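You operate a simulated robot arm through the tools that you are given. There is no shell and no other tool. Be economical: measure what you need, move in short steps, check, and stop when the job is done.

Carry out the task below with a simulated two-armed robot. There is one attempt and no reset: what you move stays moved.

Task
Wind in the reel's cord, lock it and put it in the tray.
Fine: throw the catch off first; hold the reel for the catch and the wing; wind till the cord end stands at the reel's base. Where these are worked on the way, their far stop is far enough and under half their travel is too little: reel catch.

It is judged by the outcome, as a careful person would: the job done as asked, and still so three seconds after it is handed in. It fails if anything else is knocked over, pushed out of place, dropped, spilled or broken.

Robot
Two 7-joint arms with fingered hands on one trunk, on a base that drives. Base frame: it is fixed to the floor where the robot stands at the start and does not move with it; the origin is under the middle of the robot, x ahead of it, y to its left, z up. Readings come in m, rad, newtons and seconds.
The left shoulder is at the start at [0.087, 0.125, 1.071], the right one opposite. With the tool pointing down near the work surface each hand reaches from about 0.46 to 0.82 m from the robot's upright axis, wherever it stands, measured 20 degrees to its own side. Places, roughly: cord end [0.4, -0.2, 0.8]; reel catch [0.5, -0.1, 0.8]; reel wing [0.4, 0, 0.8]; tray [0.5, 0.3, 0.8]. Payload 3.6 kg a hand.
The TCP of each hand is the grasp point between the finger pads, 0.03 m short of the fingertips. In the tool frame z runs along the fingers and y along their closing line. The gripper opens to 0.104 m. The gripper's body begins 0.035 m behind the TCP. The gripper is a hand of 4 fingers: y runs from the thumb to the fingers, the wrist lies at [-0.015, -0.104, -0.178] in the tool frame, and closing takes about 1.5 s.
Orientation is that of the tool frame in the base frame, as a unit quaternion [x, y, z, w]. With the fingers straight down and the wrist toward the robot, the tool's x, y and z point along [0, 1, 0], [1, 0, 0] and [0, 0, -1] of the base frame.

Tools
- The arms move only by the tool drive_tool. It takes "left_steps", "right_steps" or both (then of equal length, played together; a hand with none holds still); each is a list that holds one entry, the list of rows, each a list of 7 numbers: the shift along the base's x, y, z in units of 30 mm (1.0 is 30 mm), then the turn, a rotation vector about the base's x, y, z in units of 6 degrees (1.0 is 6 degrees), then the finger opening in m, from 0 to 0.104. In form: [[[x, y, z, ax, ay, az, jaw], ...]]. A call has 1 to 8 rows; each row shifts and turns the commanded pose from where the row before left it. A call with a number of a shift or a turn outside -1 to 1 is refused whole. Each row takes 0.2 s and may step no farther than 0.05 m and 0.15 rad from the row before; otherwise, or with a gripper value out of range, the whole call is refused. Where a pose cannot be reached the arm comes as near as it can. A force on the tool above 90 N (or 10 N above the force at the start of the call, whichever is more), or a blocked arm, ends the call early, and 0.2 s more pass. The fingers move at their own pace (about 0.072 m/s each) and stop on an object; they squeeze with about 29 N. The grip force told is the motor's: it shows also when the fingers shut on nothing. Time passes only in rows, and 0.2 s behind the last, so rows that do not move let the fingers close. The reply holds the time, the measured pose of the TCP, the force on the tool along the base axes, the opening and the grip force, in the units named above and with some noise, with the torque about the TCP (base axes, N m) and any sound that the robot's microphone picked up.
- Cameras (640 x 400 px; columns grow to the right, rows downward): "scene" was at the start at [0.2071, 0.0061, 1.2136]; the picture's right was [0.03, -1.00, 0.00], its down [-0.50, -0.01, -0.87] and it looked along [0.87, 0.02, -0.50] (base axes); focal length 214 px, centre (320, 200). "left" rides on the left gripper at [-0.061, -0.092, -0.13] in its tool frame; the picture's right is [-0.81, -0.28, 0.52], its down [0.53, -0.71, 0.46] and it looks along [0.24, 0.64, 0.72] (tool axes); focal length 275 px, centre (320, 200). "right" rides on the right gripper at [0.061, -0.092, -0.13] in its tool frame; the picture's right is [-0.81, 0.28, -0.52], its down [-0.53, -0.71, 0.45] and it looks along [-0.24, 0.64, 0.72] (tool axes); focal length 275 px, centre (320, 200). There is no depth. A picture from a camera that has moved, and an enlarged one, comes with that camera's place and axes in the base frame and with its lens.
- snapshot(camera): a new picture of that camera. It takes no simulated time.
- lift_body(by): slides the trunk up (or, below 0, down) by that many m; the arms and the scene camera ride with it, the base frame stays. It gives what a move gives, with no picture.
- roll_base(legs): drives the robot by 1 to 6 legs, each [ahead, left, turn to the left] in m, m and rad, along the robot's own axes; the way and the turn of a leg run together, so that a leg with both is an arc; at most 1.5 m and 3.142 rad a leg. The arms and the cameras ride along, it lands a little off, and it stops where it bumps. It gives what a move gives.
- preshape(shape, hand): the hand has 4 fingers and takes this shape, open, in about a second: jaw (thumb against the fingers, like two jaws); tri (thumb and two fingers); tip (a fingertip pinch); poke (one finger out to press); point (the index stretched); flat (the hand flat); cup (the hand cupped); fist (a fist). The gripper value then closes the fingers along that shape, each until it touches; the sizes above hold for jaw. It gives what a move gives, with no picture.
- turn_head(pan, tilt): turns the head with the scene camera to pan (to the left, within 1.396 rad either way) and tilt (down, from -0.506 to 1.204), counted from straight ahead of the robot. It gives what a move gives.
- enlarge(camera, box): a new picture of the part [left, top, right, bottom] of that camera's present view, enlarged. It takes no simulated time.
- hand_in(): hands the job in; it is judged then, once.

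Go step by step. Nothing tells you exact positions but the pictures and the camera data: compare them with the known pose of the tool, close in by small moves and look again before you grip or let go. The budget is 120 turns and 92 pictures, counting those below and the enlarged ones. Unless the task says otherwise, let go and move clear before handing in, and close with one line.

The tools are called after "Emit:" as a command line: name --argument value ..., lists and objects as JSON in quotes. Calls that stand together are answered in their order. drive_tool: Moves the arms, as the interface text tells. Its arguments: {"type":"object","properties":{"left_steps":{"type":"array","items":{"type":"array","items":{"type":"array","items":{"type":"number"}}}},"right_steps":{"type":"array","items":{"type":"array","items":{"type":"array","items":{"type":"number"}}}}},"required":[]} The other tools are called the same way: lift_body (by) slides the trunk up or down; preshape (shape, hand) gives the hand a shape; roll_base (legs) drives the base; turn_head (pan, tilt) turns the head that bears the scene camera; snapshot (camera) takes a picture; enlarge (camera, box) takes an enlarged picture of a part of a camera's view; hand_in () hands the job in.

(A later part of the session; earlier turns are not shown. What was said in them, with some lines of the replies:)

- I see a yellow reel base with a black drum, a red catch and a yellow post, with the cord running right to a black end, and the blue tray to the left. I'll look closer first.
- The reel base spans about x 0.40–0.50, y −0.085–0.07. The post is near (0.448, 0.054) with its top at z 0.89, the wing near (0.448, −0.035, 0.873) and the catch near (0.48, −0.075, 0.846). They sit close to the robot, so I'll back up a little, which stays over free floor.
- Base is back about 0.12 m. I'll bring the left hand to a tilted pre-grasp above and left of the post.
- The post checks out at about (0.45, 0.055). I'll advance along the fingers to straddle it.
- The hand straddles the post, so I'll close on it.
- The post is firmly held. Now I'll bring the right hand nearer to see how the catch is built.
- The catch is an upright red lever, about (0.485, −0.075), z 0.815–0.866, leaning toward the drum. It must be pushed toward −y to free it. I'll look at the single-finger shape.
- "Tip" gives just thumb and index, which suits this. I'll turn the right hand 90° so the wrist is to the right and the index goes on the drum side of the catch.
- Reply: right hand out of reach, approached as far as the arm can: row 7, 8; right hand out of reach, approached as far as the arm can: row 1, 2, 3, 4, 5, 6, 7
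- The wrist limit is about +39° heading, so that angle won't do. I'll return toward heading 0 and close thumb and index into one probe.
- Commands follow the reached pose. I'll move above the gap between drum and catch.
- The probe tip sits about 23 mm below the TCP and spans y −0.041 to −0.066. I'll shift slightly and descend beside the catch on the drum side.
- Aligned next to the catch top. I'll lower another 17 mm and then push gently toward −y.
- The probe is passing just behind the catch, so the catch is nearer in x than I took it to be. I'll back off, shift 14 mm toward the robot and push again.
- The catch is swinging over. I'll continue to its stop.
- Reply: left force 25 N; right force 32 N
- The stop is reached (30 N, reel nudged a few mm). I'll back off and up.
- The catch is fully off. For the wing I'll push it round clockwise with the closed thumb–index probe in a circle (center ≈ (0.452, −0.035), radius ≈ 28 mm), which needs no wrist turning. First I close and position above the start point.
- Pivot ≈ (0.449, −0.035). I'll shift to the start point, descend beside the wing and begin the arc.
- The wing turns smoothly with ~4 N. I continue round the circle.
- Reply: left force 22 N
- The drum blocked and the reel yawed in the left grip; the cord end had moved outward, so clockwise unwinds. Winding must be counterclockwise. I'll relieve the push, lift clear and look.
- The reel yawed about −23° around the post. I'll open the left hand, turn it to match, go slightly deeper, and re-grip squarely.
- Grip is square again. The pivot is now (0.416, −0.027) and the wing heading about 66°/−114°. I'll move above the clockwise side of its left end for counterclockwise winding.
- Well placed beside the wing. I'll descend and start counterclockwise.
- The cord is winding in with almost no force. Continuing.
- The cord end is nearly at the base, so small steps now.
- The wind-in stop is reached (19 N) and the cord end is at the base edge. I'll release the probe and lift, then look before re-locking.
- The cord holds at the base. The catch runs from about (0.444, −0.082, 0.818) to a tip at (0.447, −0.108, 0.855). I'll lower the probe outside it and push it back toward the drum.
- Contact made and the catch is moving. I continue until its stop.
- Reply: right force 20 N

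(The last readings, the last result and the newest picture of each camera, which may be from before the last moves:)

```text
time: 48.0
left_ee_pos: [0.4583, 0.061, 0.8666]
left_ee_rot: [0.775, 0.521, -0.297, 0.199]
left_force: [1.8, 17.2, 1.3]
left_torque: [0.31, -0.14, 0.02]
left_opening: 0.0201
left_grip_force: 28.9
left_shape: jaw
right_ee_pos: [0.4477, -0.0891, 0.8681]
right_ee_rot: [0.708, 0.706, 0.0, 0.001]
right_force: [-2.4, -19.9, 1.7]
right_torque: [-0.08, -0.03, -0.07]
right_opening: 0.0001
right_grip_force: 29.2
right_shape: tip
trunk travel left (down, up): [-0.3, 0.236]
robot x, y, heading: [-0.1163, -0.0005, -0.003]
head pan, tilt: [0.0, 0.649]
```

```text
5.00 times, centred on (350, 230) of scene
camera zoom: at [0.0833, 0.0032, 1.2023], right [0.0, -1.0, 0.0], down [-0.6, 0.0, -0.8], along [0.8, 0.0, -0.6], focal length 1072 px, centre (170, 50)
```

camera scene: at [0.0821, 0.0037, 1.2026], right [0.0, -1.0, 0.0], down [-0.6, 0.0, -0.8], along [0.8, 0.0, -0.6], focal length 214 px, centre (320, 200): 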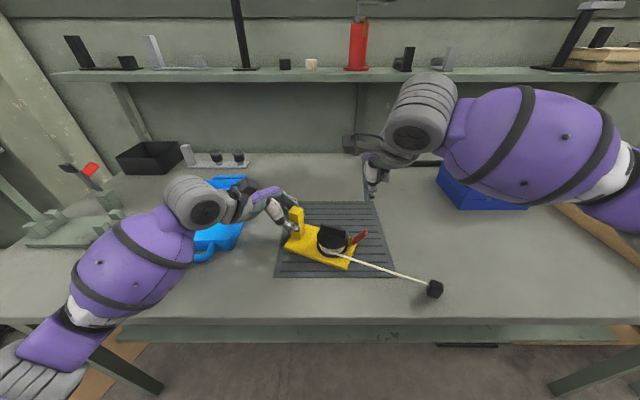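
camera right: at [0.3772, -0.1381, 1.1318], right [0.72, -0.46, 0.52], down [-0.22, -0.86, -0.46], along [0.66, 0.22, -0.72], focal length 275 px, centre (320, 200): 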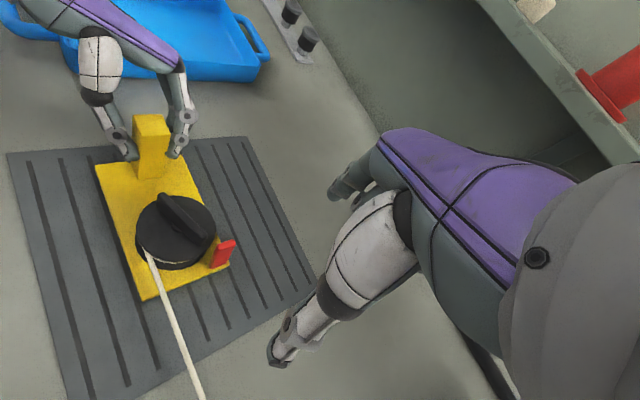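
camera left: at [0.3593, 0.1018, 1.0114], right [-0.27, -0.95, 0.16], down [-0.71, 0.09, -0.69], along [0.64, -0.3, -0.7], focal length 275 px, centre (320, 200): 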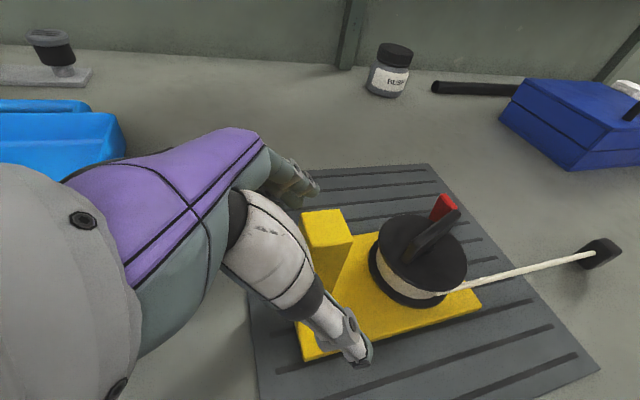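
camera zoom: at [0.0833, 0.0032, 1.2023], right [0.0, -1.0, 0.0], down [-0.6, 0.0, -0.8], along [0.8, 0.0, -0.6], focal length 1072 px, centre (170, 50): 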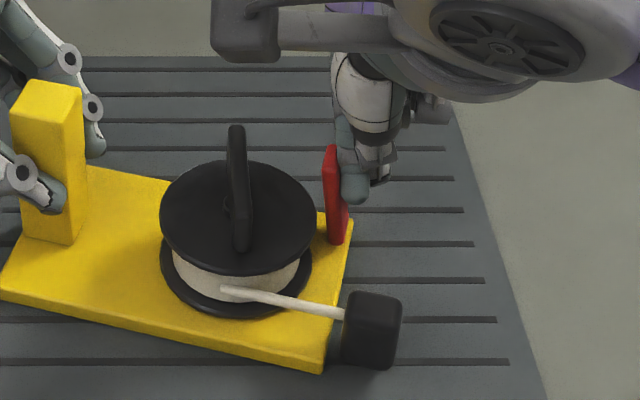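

The catch is back at its locked stop (20 N). I'll back the right hand away and then test-lift with the left.

Emit:
drive_tool --right_steps '[[[0, -0.5, 0, 0, 0, 0, 0], [0, -0.5, 0.6, 0, 0, 0, 0], [-0.3, -0.8, 1, 0, 0, 0, 0], [-0.3, -0.8, 1, 0, 0, 0, 0], [-0.3, -0.8, 1, 0, 0, 0, 0], [0, -0.8, 0.8, 0, 0, 0, 0], [0, 0, 0, 0, 0, 0, 0]]]'

Emit:
drive_tool --left_steps '[[[0, 0, 0.15, 0, 0, 0, 0.01], [0, 0, 0.15, 0, 0, 0, 0.01], [0, 0, 0.2, 0, 0, 0, 0.01], [0, 0, 0, 0, 0, 0, 0.01]]]'

Emit:
enlarge --camera "scene" --box '[260, 180, 420, 280]'

```text
time: 49.6
left_ee_pos: [0.4569, 0.0611, 0.8687]
left_ee_rot: [0.776, 0.52, -0.298, 0.199]
left_force: [-0.9, -1.2, 0.8]
left_torque: [-0.07, -0.07, -0.03]
left_opening: 0.0198
left_grip_force: 28.5
left_shape: jaw
right_ee_pos: [0.418, -0.2147, 1.0009]
right_ee_rot: [0.707, 0.707, 0.001, 0.001]
right_force: [0.4, -0.1, 0.0]
right_torque: [0.01, -0.01, -0.01]
right_opening: 0.0
right_grip_force: 28.5
right_shape: tip
trunk travel left (down, up): [-0.3, 0.236]
robot x, y, heading: [-0.1192, -0.0013, -0.003]
head pan, tilt: [0.0, 0.649]
```

```text
time: 50.6
left_ee_pos: [0.4565, 0.0596, 0.8812]
left_ee_rot: [0.775, 0.52, -0.297, 0.2]
left_force: [0.1, 0.0, -3.2]
left_torque: [0.12, -0.08, 0.0]
left_opening: 0.0193
left_grip_force: 28.7
left_shape: jaw
right_ee_pos: [0.4184, -0.2132, 1.0013]
right_ee_rot: [0.707, 0.707, 0.0, 0.0]
right_force: [0.0, 0.0, 0.2]
right_torque: [-0.01, -0.02, -0.02]
right_opening: 0.0001
right_grip_force: 29.0
right_shape: tip
trunk travel left (down, up): [-0.3, 0.236]
robot x, y, heading: [-0.1171, -0.0004, -0.001]
head pan, tilt: [0.0, 0.649]
```

```text
4.00 times, centred on (340, 230) of scene
camera zoom: at [0.0836, 0.0035, 1.2023], right [0.0, -1.0, 0.0], down [-0.6, 0.0, -0.8], along [0.8, 0.0, -0.6], focal length 858 px, centre (240, 80)
```

zoom: 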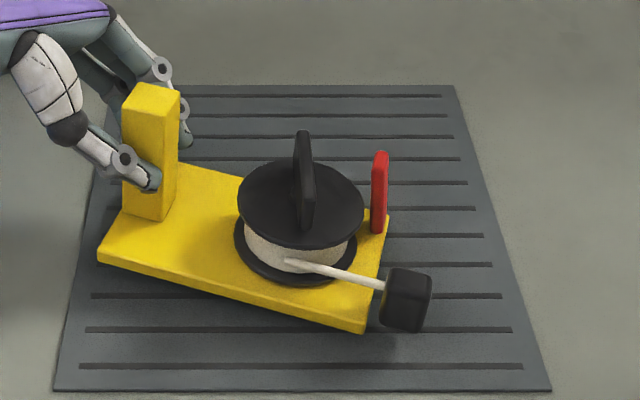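

Only slight sag, so the reel is light. I'll lift more and re-check.

Emit:
drive_tool --left_steps '[[[0, 0, 0.3, 0, 0, 0, 0.01], [0, 0, 0.4, 0, 0, 0, 0.01], [0, 0, 0.5, 0, 0, 0, 0.01], [0, 0, 0.5, 0, 0, 0, 0.01], [0, 0, 0.5, 0, 0, 0, 0.01], [0, 0, 0, 0, 0, 0, 0.01]]]'

Emit:
snapshot --camera "scene"

Emit:
snapshot --camera "left"

```text
time: 52.0
left_ee_pos: [0.4584, 0.0612, 0.9482]
left_ee_rot: [0.775, 0.521, -0.297, 0.199]
left_force: [0.2, 0.2, -2.3]
left_torque: [0.14, -0.05, -0.01]
left_opening: 0.0194
left_grip_force: 29.3
left_shape: jaw
right_ee_pos: [0.4181, -0.2135, 1.0005]
right_ee_rot: [0.708, 0.707, -0.001, 0.001]
right_force: [0.1, 0.5, 0.4]
right_torque: [0.0, 0.03, -0.03]
right_opening: 0.0
right_grip_force: 28.8
right_shape: tip
trunk travel left (down, up): [-0.3, 0.236]
robot x, y, heading: [-0.1207, -0.0027, 0.0]
head pan, tilt: [0.0, 0.649]
```

```text
21 pictures are left
camera scene: at [0.0836, 0.0036, 1.2023], right [0.0, -1.0, 0.0], down [-0.6, 0.0, -0.8], along [0.8, 0.0, -0.6], focal length 214 px, centre (320, 200)
```

scene: 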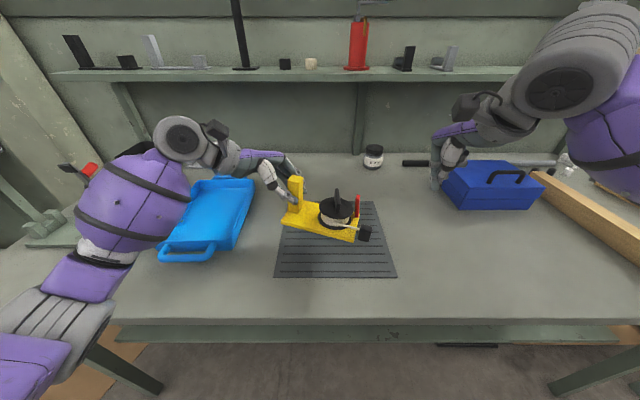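

```text
20 pictures are left
camera left: at [0.3896, 0.1334, 1.084], right [-0.61, -0.77, 0.16], down [-0.63, 0.36, -0.69], along [0.48, -0.53, -0.7], focal length 275 px, centre (320, 200)
```

left: 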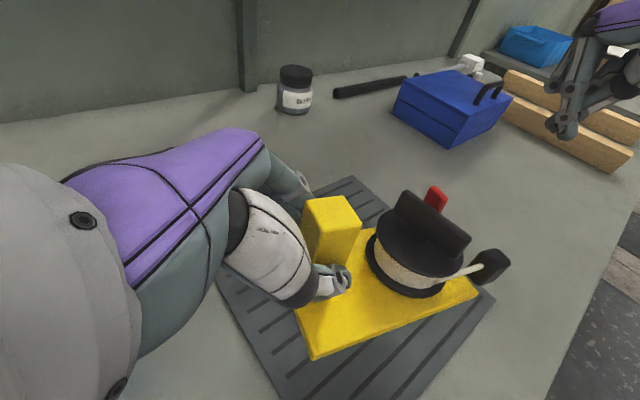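

The reel is held well. The tray is narrow in y, so the reel must go in lengthwise (drum pointing +x). I'll measure the tray more precisely.

Emit:
enlarge --camera "scene" --box '[150, 165, 270, 265]'

```text
4.00 times, centred on (210, 215) of scene
camera zoom: at [0.0836, 0.0036, 1.2023], right [0.0, -1.0, 0.0], down [-0.6, 0.0, -0.8], along [0.8, 0.0, -0.6], focal length 858 px, centre (760, 140)
```

zoom: 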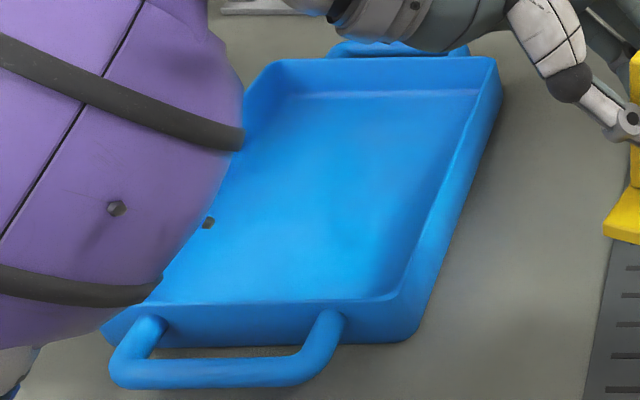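

Tray: x 0.42–0.68, y about 0.20–0.39, rim z ≈ 0.834, axis about 6°. I need to turn the reel about +115° and set the post near (0.47, 0.29). I'll raise, turn and traverse in stages.

Emit:
drive_tool --left_steps '[[[0, 0.3, 0.4, 0, 0, 0.8, 0.01], [0, 0.38, 0.3, 0, 0, 1, 0.01], [0, 0.38, 0.3, 0, 0, 1, 0.01], [0, 0.38, 0, 0, 0, 1, 0.01], [0, 0.38, 0, 0, 0, 1, 0.01], [0, 0.38, 0, 0, 0, 1, 0.01], [0, 0.38, 0, 0, 0, 1, 0.01], [0, 0.38, 0, 0, 0, 1, 0.01]]]'

Emit:
snapshot --camera "scene"

```text
time: 53.8
left_ee_pos: [0.4584, 0.1493, 0.9783]
left_ee_rot: [0.504, 0.786, -0.194, 0.302]
left_force: [-0.2, -0.9, -1.5]
left_torque: [0.12, 0.1, -0.01]
left_opening: 0.0194
left_grip_force: 29.1
left_shape: jaw
right_ee_pos: [0.4197, -0.214, 1.0]
right_ee_rot: [0.707, 0.707, 0.001, 0.001]
right_force: [-0.3, 0.0, 1.1]
right_torque: [-0.02, -0.02, 0.0]
right_opening: 0.0
right_grip_force: 28.8
right_shape: tip
trunk travel left (down, up): [-0.3, 0.236]
robot x, y, heading: [-0.1219, 0.0003, 0.001]
head pan, tilt: [0.0, 0.649]
```

```text
18 pictures are left
camera scene: at [0.0836, 0.0035, 1.2023], right [0.0, -1.0, 0.0], down [-0.6, 0.0, -0.8], along [0.8, 0.0, -0.6], focal length 214 px, centre (320, 200)
```

scene: 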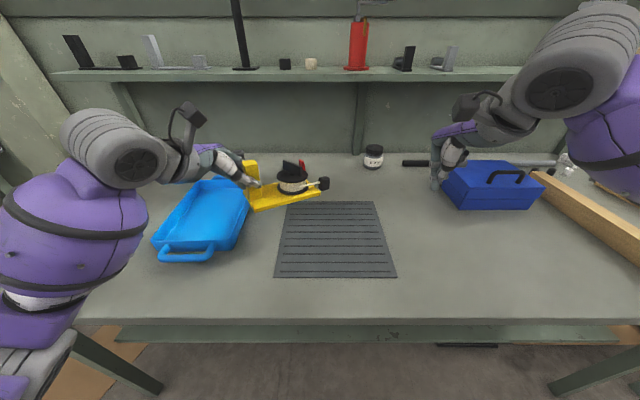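

Emit:
drive_tool --left_steps '[[[0, 0.38, 0, 0, 0, 1, 0.01], [0, 0.38, 0, 0, 0, 1, 0.01], [0, 0.38, 0, 0, 0, 1, 0.01], [0, 0.38, 0, 0, 0, 1, 0.01], [0, 0.38, 0, 0, 0, 1, 0.01], [0, 0.38, 0, 0, 0, 1, 0.01], [0, 0.38, 0, 0, 0, 1, 0.01], [0, 0.38, 0, 0, 0, 1, 0.01]]]'

Emit:
snapshot --camera "scene"

```text
time: 55.6
left_ee_pos: [0.459, 0.2407, 0.9772]
left_ee_rot: [0.14, 0.923, -0.054, 0.354]
left_force: [0.6, -0.1, -1.8]
left_torque: [0.05, 0.16, -0.01]
left_opening: 0.0194
left_grip_force: 28.7
left_shape: jaw
right_ee_pos: [0.4178, -0.2147, 1.0]
right_ee_rot: [0.706, 0.708, 0.001, -0.001]
right_force: [0.3, -0.3, -0.7]
right_torque: [0.02, 0.01, -0.01]
right_opening: 0.0
right_grip_force: 28.8
right_shape: tip
trunk travel left (down, up): [-0.3, 0.236]
robot x, y, heading: [-0.12, 0.0023, 0.0]
head pan, tilt: [0.0, 0.649]
```

```text
17 pictures are left
camera scene: at [0.0838, 0.0024, 1.2022], right [0.0, -1.0, 0.0], down [-0.6, 0.0, -0.8], along [0.8, 0.0, -0.6], focal length 214 px, centre (320, 200)
```

scene: 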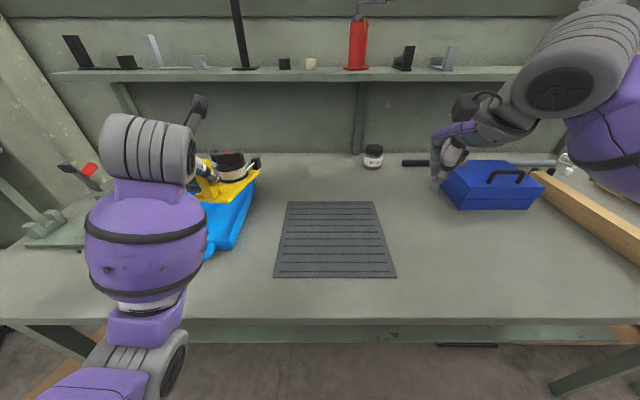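

Emit:
drive_tool --left_steps '[[[0.05, 0.38, 0, 0, 0, 0.9, 0.01], [0.05, 0.4, 0, 0, 0, 0.9, 0.01], [0.05, 0.4, 0, 0, 0, 0.9, 0.01], [0.05, 0.4, 0, 0, 0, 0.8, 0.01], [0, 0, 0, 0, 0, 0, 0.01]]]'

Emit:
turn_head --pan 0.45 --tilt 0.7

Emit:
snapshot --camera "scene"

Emit:
snapshot --camera "left"

```text
time: 56.8
left_ee_pos: [0.463, 0.2874, 0.9766]
left_ee_rot: [-0.029, 0.933, 0.011, 0.358]
left_force: [0.5, 0.5, -2.1]
left_torque: [-0.03, 0.19, 0.0]
left_opening: 0.019
left_grip_force: 29.3
left_shape: jaw
right_ee_pos: [0.4179, -0.213, 1.0007]
right_ee_rot: [0.707, 0.707, 0.001, 0.0]
right_force: [-1.2, 0.4, 0.3]
right_torque: [0.02, -0.01, -0.01]
right_opening: 0.0
right_grip_force: 28.7
right_shape: tip
trunk travel left (down, up): [-0.3, 0.236]
robot x, y, heading: [-0.1235, -0.002, -0.002]
head pan, tilt: [0.0, 0.649]
```

```text
time: 57.7
left_ee_pos: [0.4618, 0.2878, 0.9763]
left_ee_rot: [-0.029, 0.933, 0.01, 0.358]
left_force: [-0.3, -0.3, -2.6]
left_torque: [-0.01, 0.14, 0.01]
left_opening: 0.0191
left_grip_force: 28.7
left_shape: jaw
right_ee_pos: [0.4181, -0.2127, 1.0008]
right_ee_rot: [0.707, 0.707, 0.001, 0.001]
right_force: [0.0, -0.3, -0.4]
right_torque: [0.01, 0.01, 0.02]
right_opening: 0.0
right_grip_force: 29.1
right_shape: tip
trunk travel left (down, up): [-0.3, 0.236]
robot x, y, heading: [-0.1237, 0.0024, -0.003]
head pan, tilt: [0.45, 0.7]
```

```text
16 pictures are left
camera scene: at [0.0733, 0.0405, 1.1979], right [0.43, -0.9, 0.0], down [-0.58, -0.28, -0.76], along [0.69, 0.33, -0.64], focal length 214 px, centre (320, 200)
```

scene: 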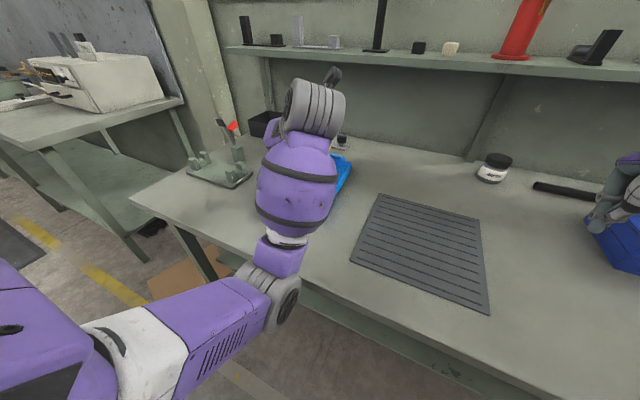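

```text
15 pictures are left
camera left: at [0.4276, 0.1924, 1.1139], right [0.96, -0.22, 0.16], down [-0.05, -0.72, -0.69], along [0.26, 0.66, -0.7], focal length 275 px, centre (320, 200)
```

left: 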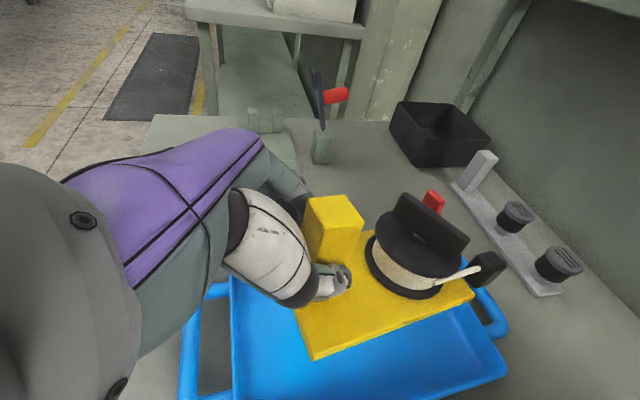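

The reel is lined up over the tray with margins on all sides. I'll lower part way and check.

Emit:
drive_tool --left_steps '[[[0, 0, -0.6, 0, 0, -0.3, 0.01], [0, 0, -0.6, 0, 0, -0.3, 0.01], [0, 0, -0.6, 0, 0, 0, 0.01], [0, 0, -0.6, 0, 0, 0, 0.01], [0, 0, 0, 0, 0, 0, 0.01]]]'

Emit:
snapshot --camera "left"

```text
time: 58.9
left_ee_pos: [0.4631, 0.2877, 0.9055]
left_ee_rot: [0.001, 0.934, 0.0, 0.358]
left_force: [0.2, 0.2, -2.7]
left_torque: [0.02, 0.13, 0.02]
left_opening: 0.0192
left_grip_force: 29.1
left_shape: jaw
right_ee_pos: [0.4179, -0.2141, 1.0014]
right_ee_rot: [0.708, 0.706, 0.0, 0.001]
right_force: [-0.1, 0.3, -0.9]
right_torque: [-0.01, -0.04, 0.01]
right_opening: 0.0001
right_grip_force: 29.2
right_shape: tip
trunk travel left (down, up): [-0.3, 0.236]
robot x, y, heading: [-0.1168, 0.0009, -0.001]
head pan, tilt: [0.45, 0.7]
```

```text
14 pictures are left
camera left: at [0.4215, 0.1944, 1.0421], right [0.95, -0.28, 0.16], down [-0.09, -0.71, -0.69], along [0.3, 0.64, -0.7], focal length 275 px, centre (320, 200)
```

left: 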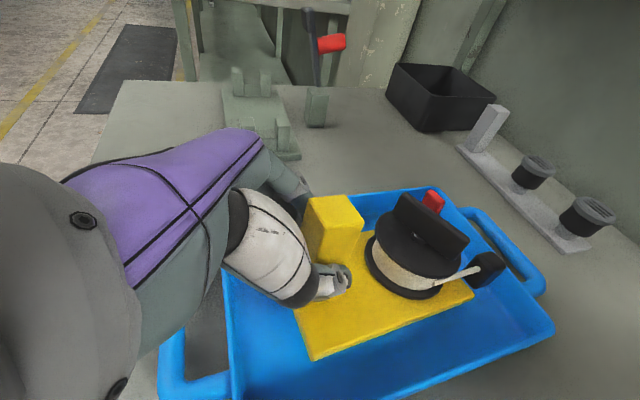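

Nicely inside the tray outline. I'll lower in small steps until it bears on the floor.

Emit:
drive_tool --left_steps '[[[0, 0, -0.4, 0, 0, 0, 0.01], [0, 0, -0.4, 0, 0, 0, 0.01], [0, 0, -0.2, 0, 0, 0, 0.01], [0, 0, 0, 0, 0, 0, 0.01]]]'

Emit:
snapshot --camera "left"

```text
time: 59.9
left_ee_pos: [0.4625, 0.2871, 0.8762]
left_ee_rot: [0.001, 0.934, 0.0, 0.358]
left_force: [-0.3, 0.0, -0.7]
left_torque: [0.03, 0.03, -0.01]
left_opening: 0.0194
left_grip_force: 28.9
left_shape: jaw
right_ee_pos: [0.4184, -0.2128, 0.9999]
right_ee_rot: [0.708, 0.707, 0.001, 0.0]
right_force: [0.2, -0.1, 0.3]
right_torque: [0.01, 0.0, 0.02]
right_opening: 0.0001
right_grip_force: 28.7
right_shape: tip
trunk travel left (down, up): [-0.3, 0.236]
robot x, y, heading: [-0.1209, 0.0046, -0.002]
head pan, tilt: [0.45, 0.7]
```

```text
13 pictures are left
camera left: at [0.4218, 0.1952, 1.0126], right [0.95, -0.28, 0.16], down [-0.09, -0.71, -0.69], along [0.31, 0.64, -0.7], focal length 275 px, centre (320, 200)
```

left: 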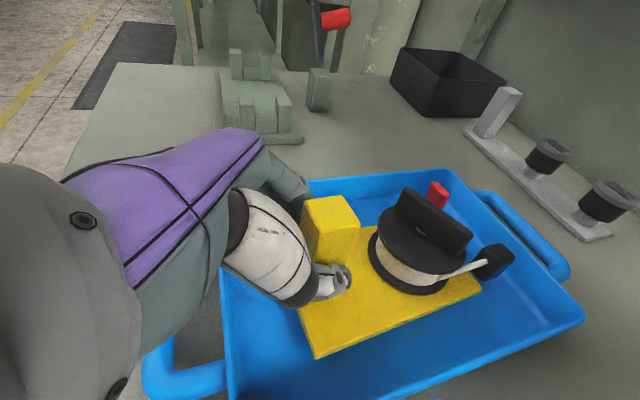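

The far end is bearing now. Two more small steps down to seat it.

Emit:
drive_tool --left_steps '[[[0, 0, -0.08, 0, 0, 0, 0.01], [0, 0, -0.08, 0, 0, 0, 0.01], [0, 0, 0, 0, 0, 0, 0.01]]]'

```text
time: 60.7
left_ee_pos: [0.4627, 0.2875, 0.8714]
left_ee_rot: [0.002, 0.934, -0.001, 0.358]
left_force: [0.1, -0.7, 1.3]
left_torque: [0.12, -0.08, -0.01]
left_opening: 0.0192
left_grip_force: 28.5
left_shape: jaw
right_ee_pos: [0.4182, -0.2133, 1.0006]
right_ee_rot: [0.707, 0.707, 0.001, 0.0]
right_force: [-0.5, -0.1, -0.3]
right_torque: [-0.03, 0.04, -0.03]
right_opening: 0.0
right_grip_force: 29.4
right_shape: tip
trunk travel left (down, up): [-0.3, 0.236]
robot x, y, heading: [-0.1176, -0.0, 0.002]
head pan, tilt: [0.45, 0.7]
```

Seated. I'll open the left hand gently.

Emit:
drive_tool --left_steps '[[[0, 0, 0, 0, 0, 0, 0.03], [0, 0, 0, 0, 0, 0, 0.045], [0, 0, 0, 0, 0, 0, 0.06], [0, 0, 0, 0, 0, 0, 0.075], [0, 0, 0, 0, 0, 0, 0.08], [0, 0, 0, 0, 0, 0, 0.08]]]'

Emit:
snapshot --camera "left"

```text
time: 62.1
left_ee_pos: [0.4627, 0.2868, 0.8707]
left_ee_rot: [0.0, 0.934, -0.001, 0.358]
left_force: [-0.4, 0.7, 0.0]
left_torque: [-0.01, 0.01, 0.02]
left_opening: 0.0797
left_grip_force: 0.0
left_shape: jaw
right_ee_pos: [0.4183, -0.2125, 0.9988]
right_ee_rot: [0.707, 0.707, 0.001, 0.001]
right_force: [0.0, 0.0, 0.5]
right_torque: [-0.05, -0.01, 0.01]
right_opening: 0.0001
right_grip_force: 29.1
right_shape: tip
trunk travel left (down, up): [-0.3, 0.236]
robot x, y, heading: [-0.1209, -0.0035, -0.001]
head pan, tilt: [0.45, 0.7]
```

```text
12 pictures are left
camera left: at [0.4219, 0.1951, 1.0076], right [0.95, -0.28, 0.16], down [-0.09, -0.71, -0.69], along [0.31, 0.64, -0.7], focal length 275 px, centre (320, 200)
```

left: 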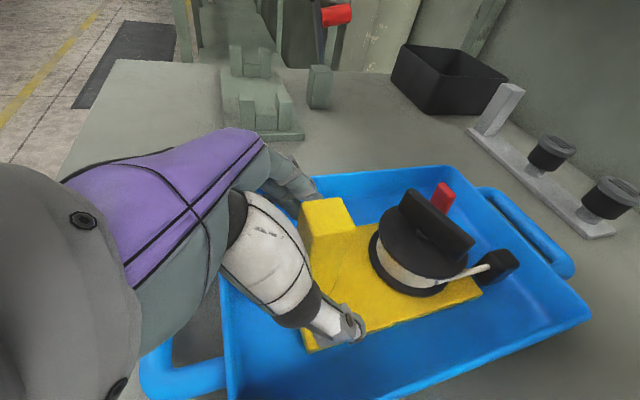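

Released and the reel rests flat. Retreating along the fingers.

Emit:
drive_tool --left_steps '[[[-0.3, 0, 0.35, 0, 0, 0, 0.08], [-0.5, 0, 0.6, 0, 0, 0, 0.08], [-0.6, 0, 0.7, 0, 0, 0, 0.08], [-0.6, 0, 0.9, 0, 0, 0, 0.08], [-0.4, 0, 1, 0, 0, 0, 0.08], [-0.2, 0, 1, 0, 0, 0, 0.08], [0, 0, 0, 0, 0, 0, 0.08]]]'

Emit:
snapshot --camera "left"

Emit:
snapshot --camera "scene"

```text
time: 63.7
left_ee_pos: [0.387, 0.2888, 1.0092]
left_ee_rot: [0.001, 0.934, 0.0, 0.359]
left_force: [0.3, 0.8, 0.0]
left_torque: [0.02, 0.0, 0.03]
left_opening: 0.0798
left_grip_force: 0.0
left_shape: jaw
right_ee_pos: [0.4184, -0.2124, 1.0003]
right_ee_rot: [0.707, 0.707, 0.001, 0.001]
right_force: [-0.1, -0.1, 0.9]
right_torque: [0.01, 0.01, -0.05]
right_opening: 0.0002
right_grip_force: 28.9
right_shape: tip
trunk travel left (down, up): [-0.3, 0.236]
robot x, y, heading: [-0.118, 0.0026, 0.005]
head pan, tilt: [0.45, 0.7]
```

```text
11 pictures are left
camera left: at [0.3449, 0.1959, 1.1459], right [0.95, -0.28, 0.16], down [-0.09, -0.71, -0.69], along [0.3, 0.64, -0.7], focal length 275 px, centre (320, 200)
```

left: 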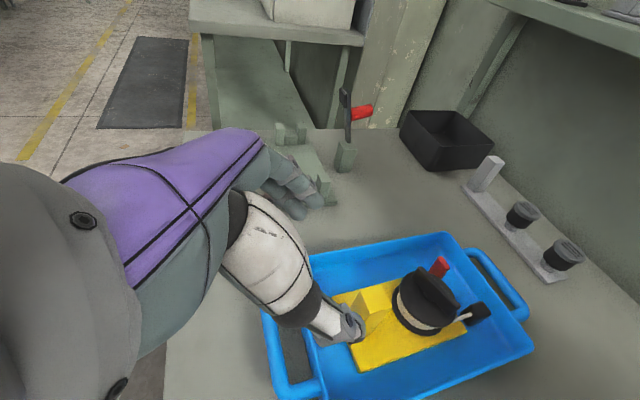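

```text
10 pictures are left
camera scene: at [0.0731, 0.0405, 1.1979], right [0.44, -0.9, 0.0], down [-0.58, -0.28, -0.76], along [0.69, 0.33, -0.64], focal length 214 px, centre (320, 200)
```

scene: 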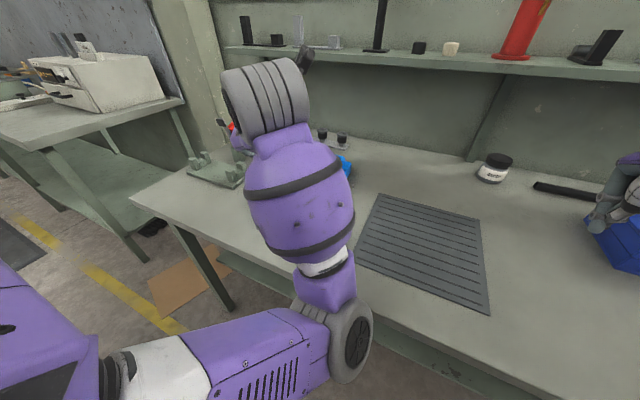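

The reel sits in the tray. A final close check of the catch and cord.

Emit:
enlarge --camera "left" --box '[330, 220, 550, 380]'

```text
2.50 times, centred on (440, 300) of left
camera zoom: at [0.3449, 0.1959, 1.1459], right [0.95, -0.28, 0.16], down [-0.09, -0.71, -0.69], along [0.3, 0.64, -0.7], focal length 688 px, centre (20, -50)
```

zoom: 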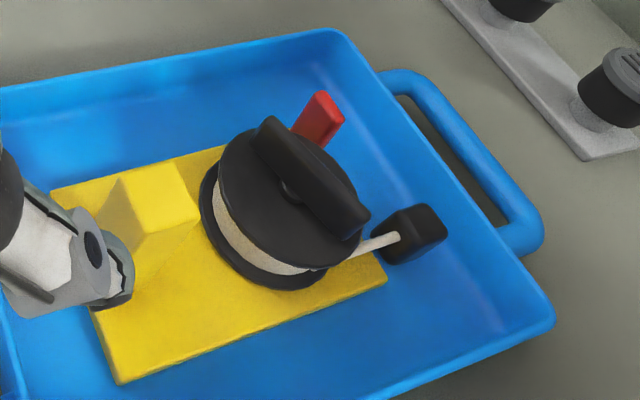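

The catch stands upright in its locked position, the cord end is at the base and the reel rests in the tray with both hands clear. I'm handing in.

Emit:
hand_in

```text
The job is handed in.
```

The reel's cord is wound in to its base, the catch is thrown back to its locked stop, and the reel is in the tray; I've handed the job in. I first turned the wing the wrong way, which let a little cord out and swung the reel round in the left hand. I re-gripped it and wound it the right way.
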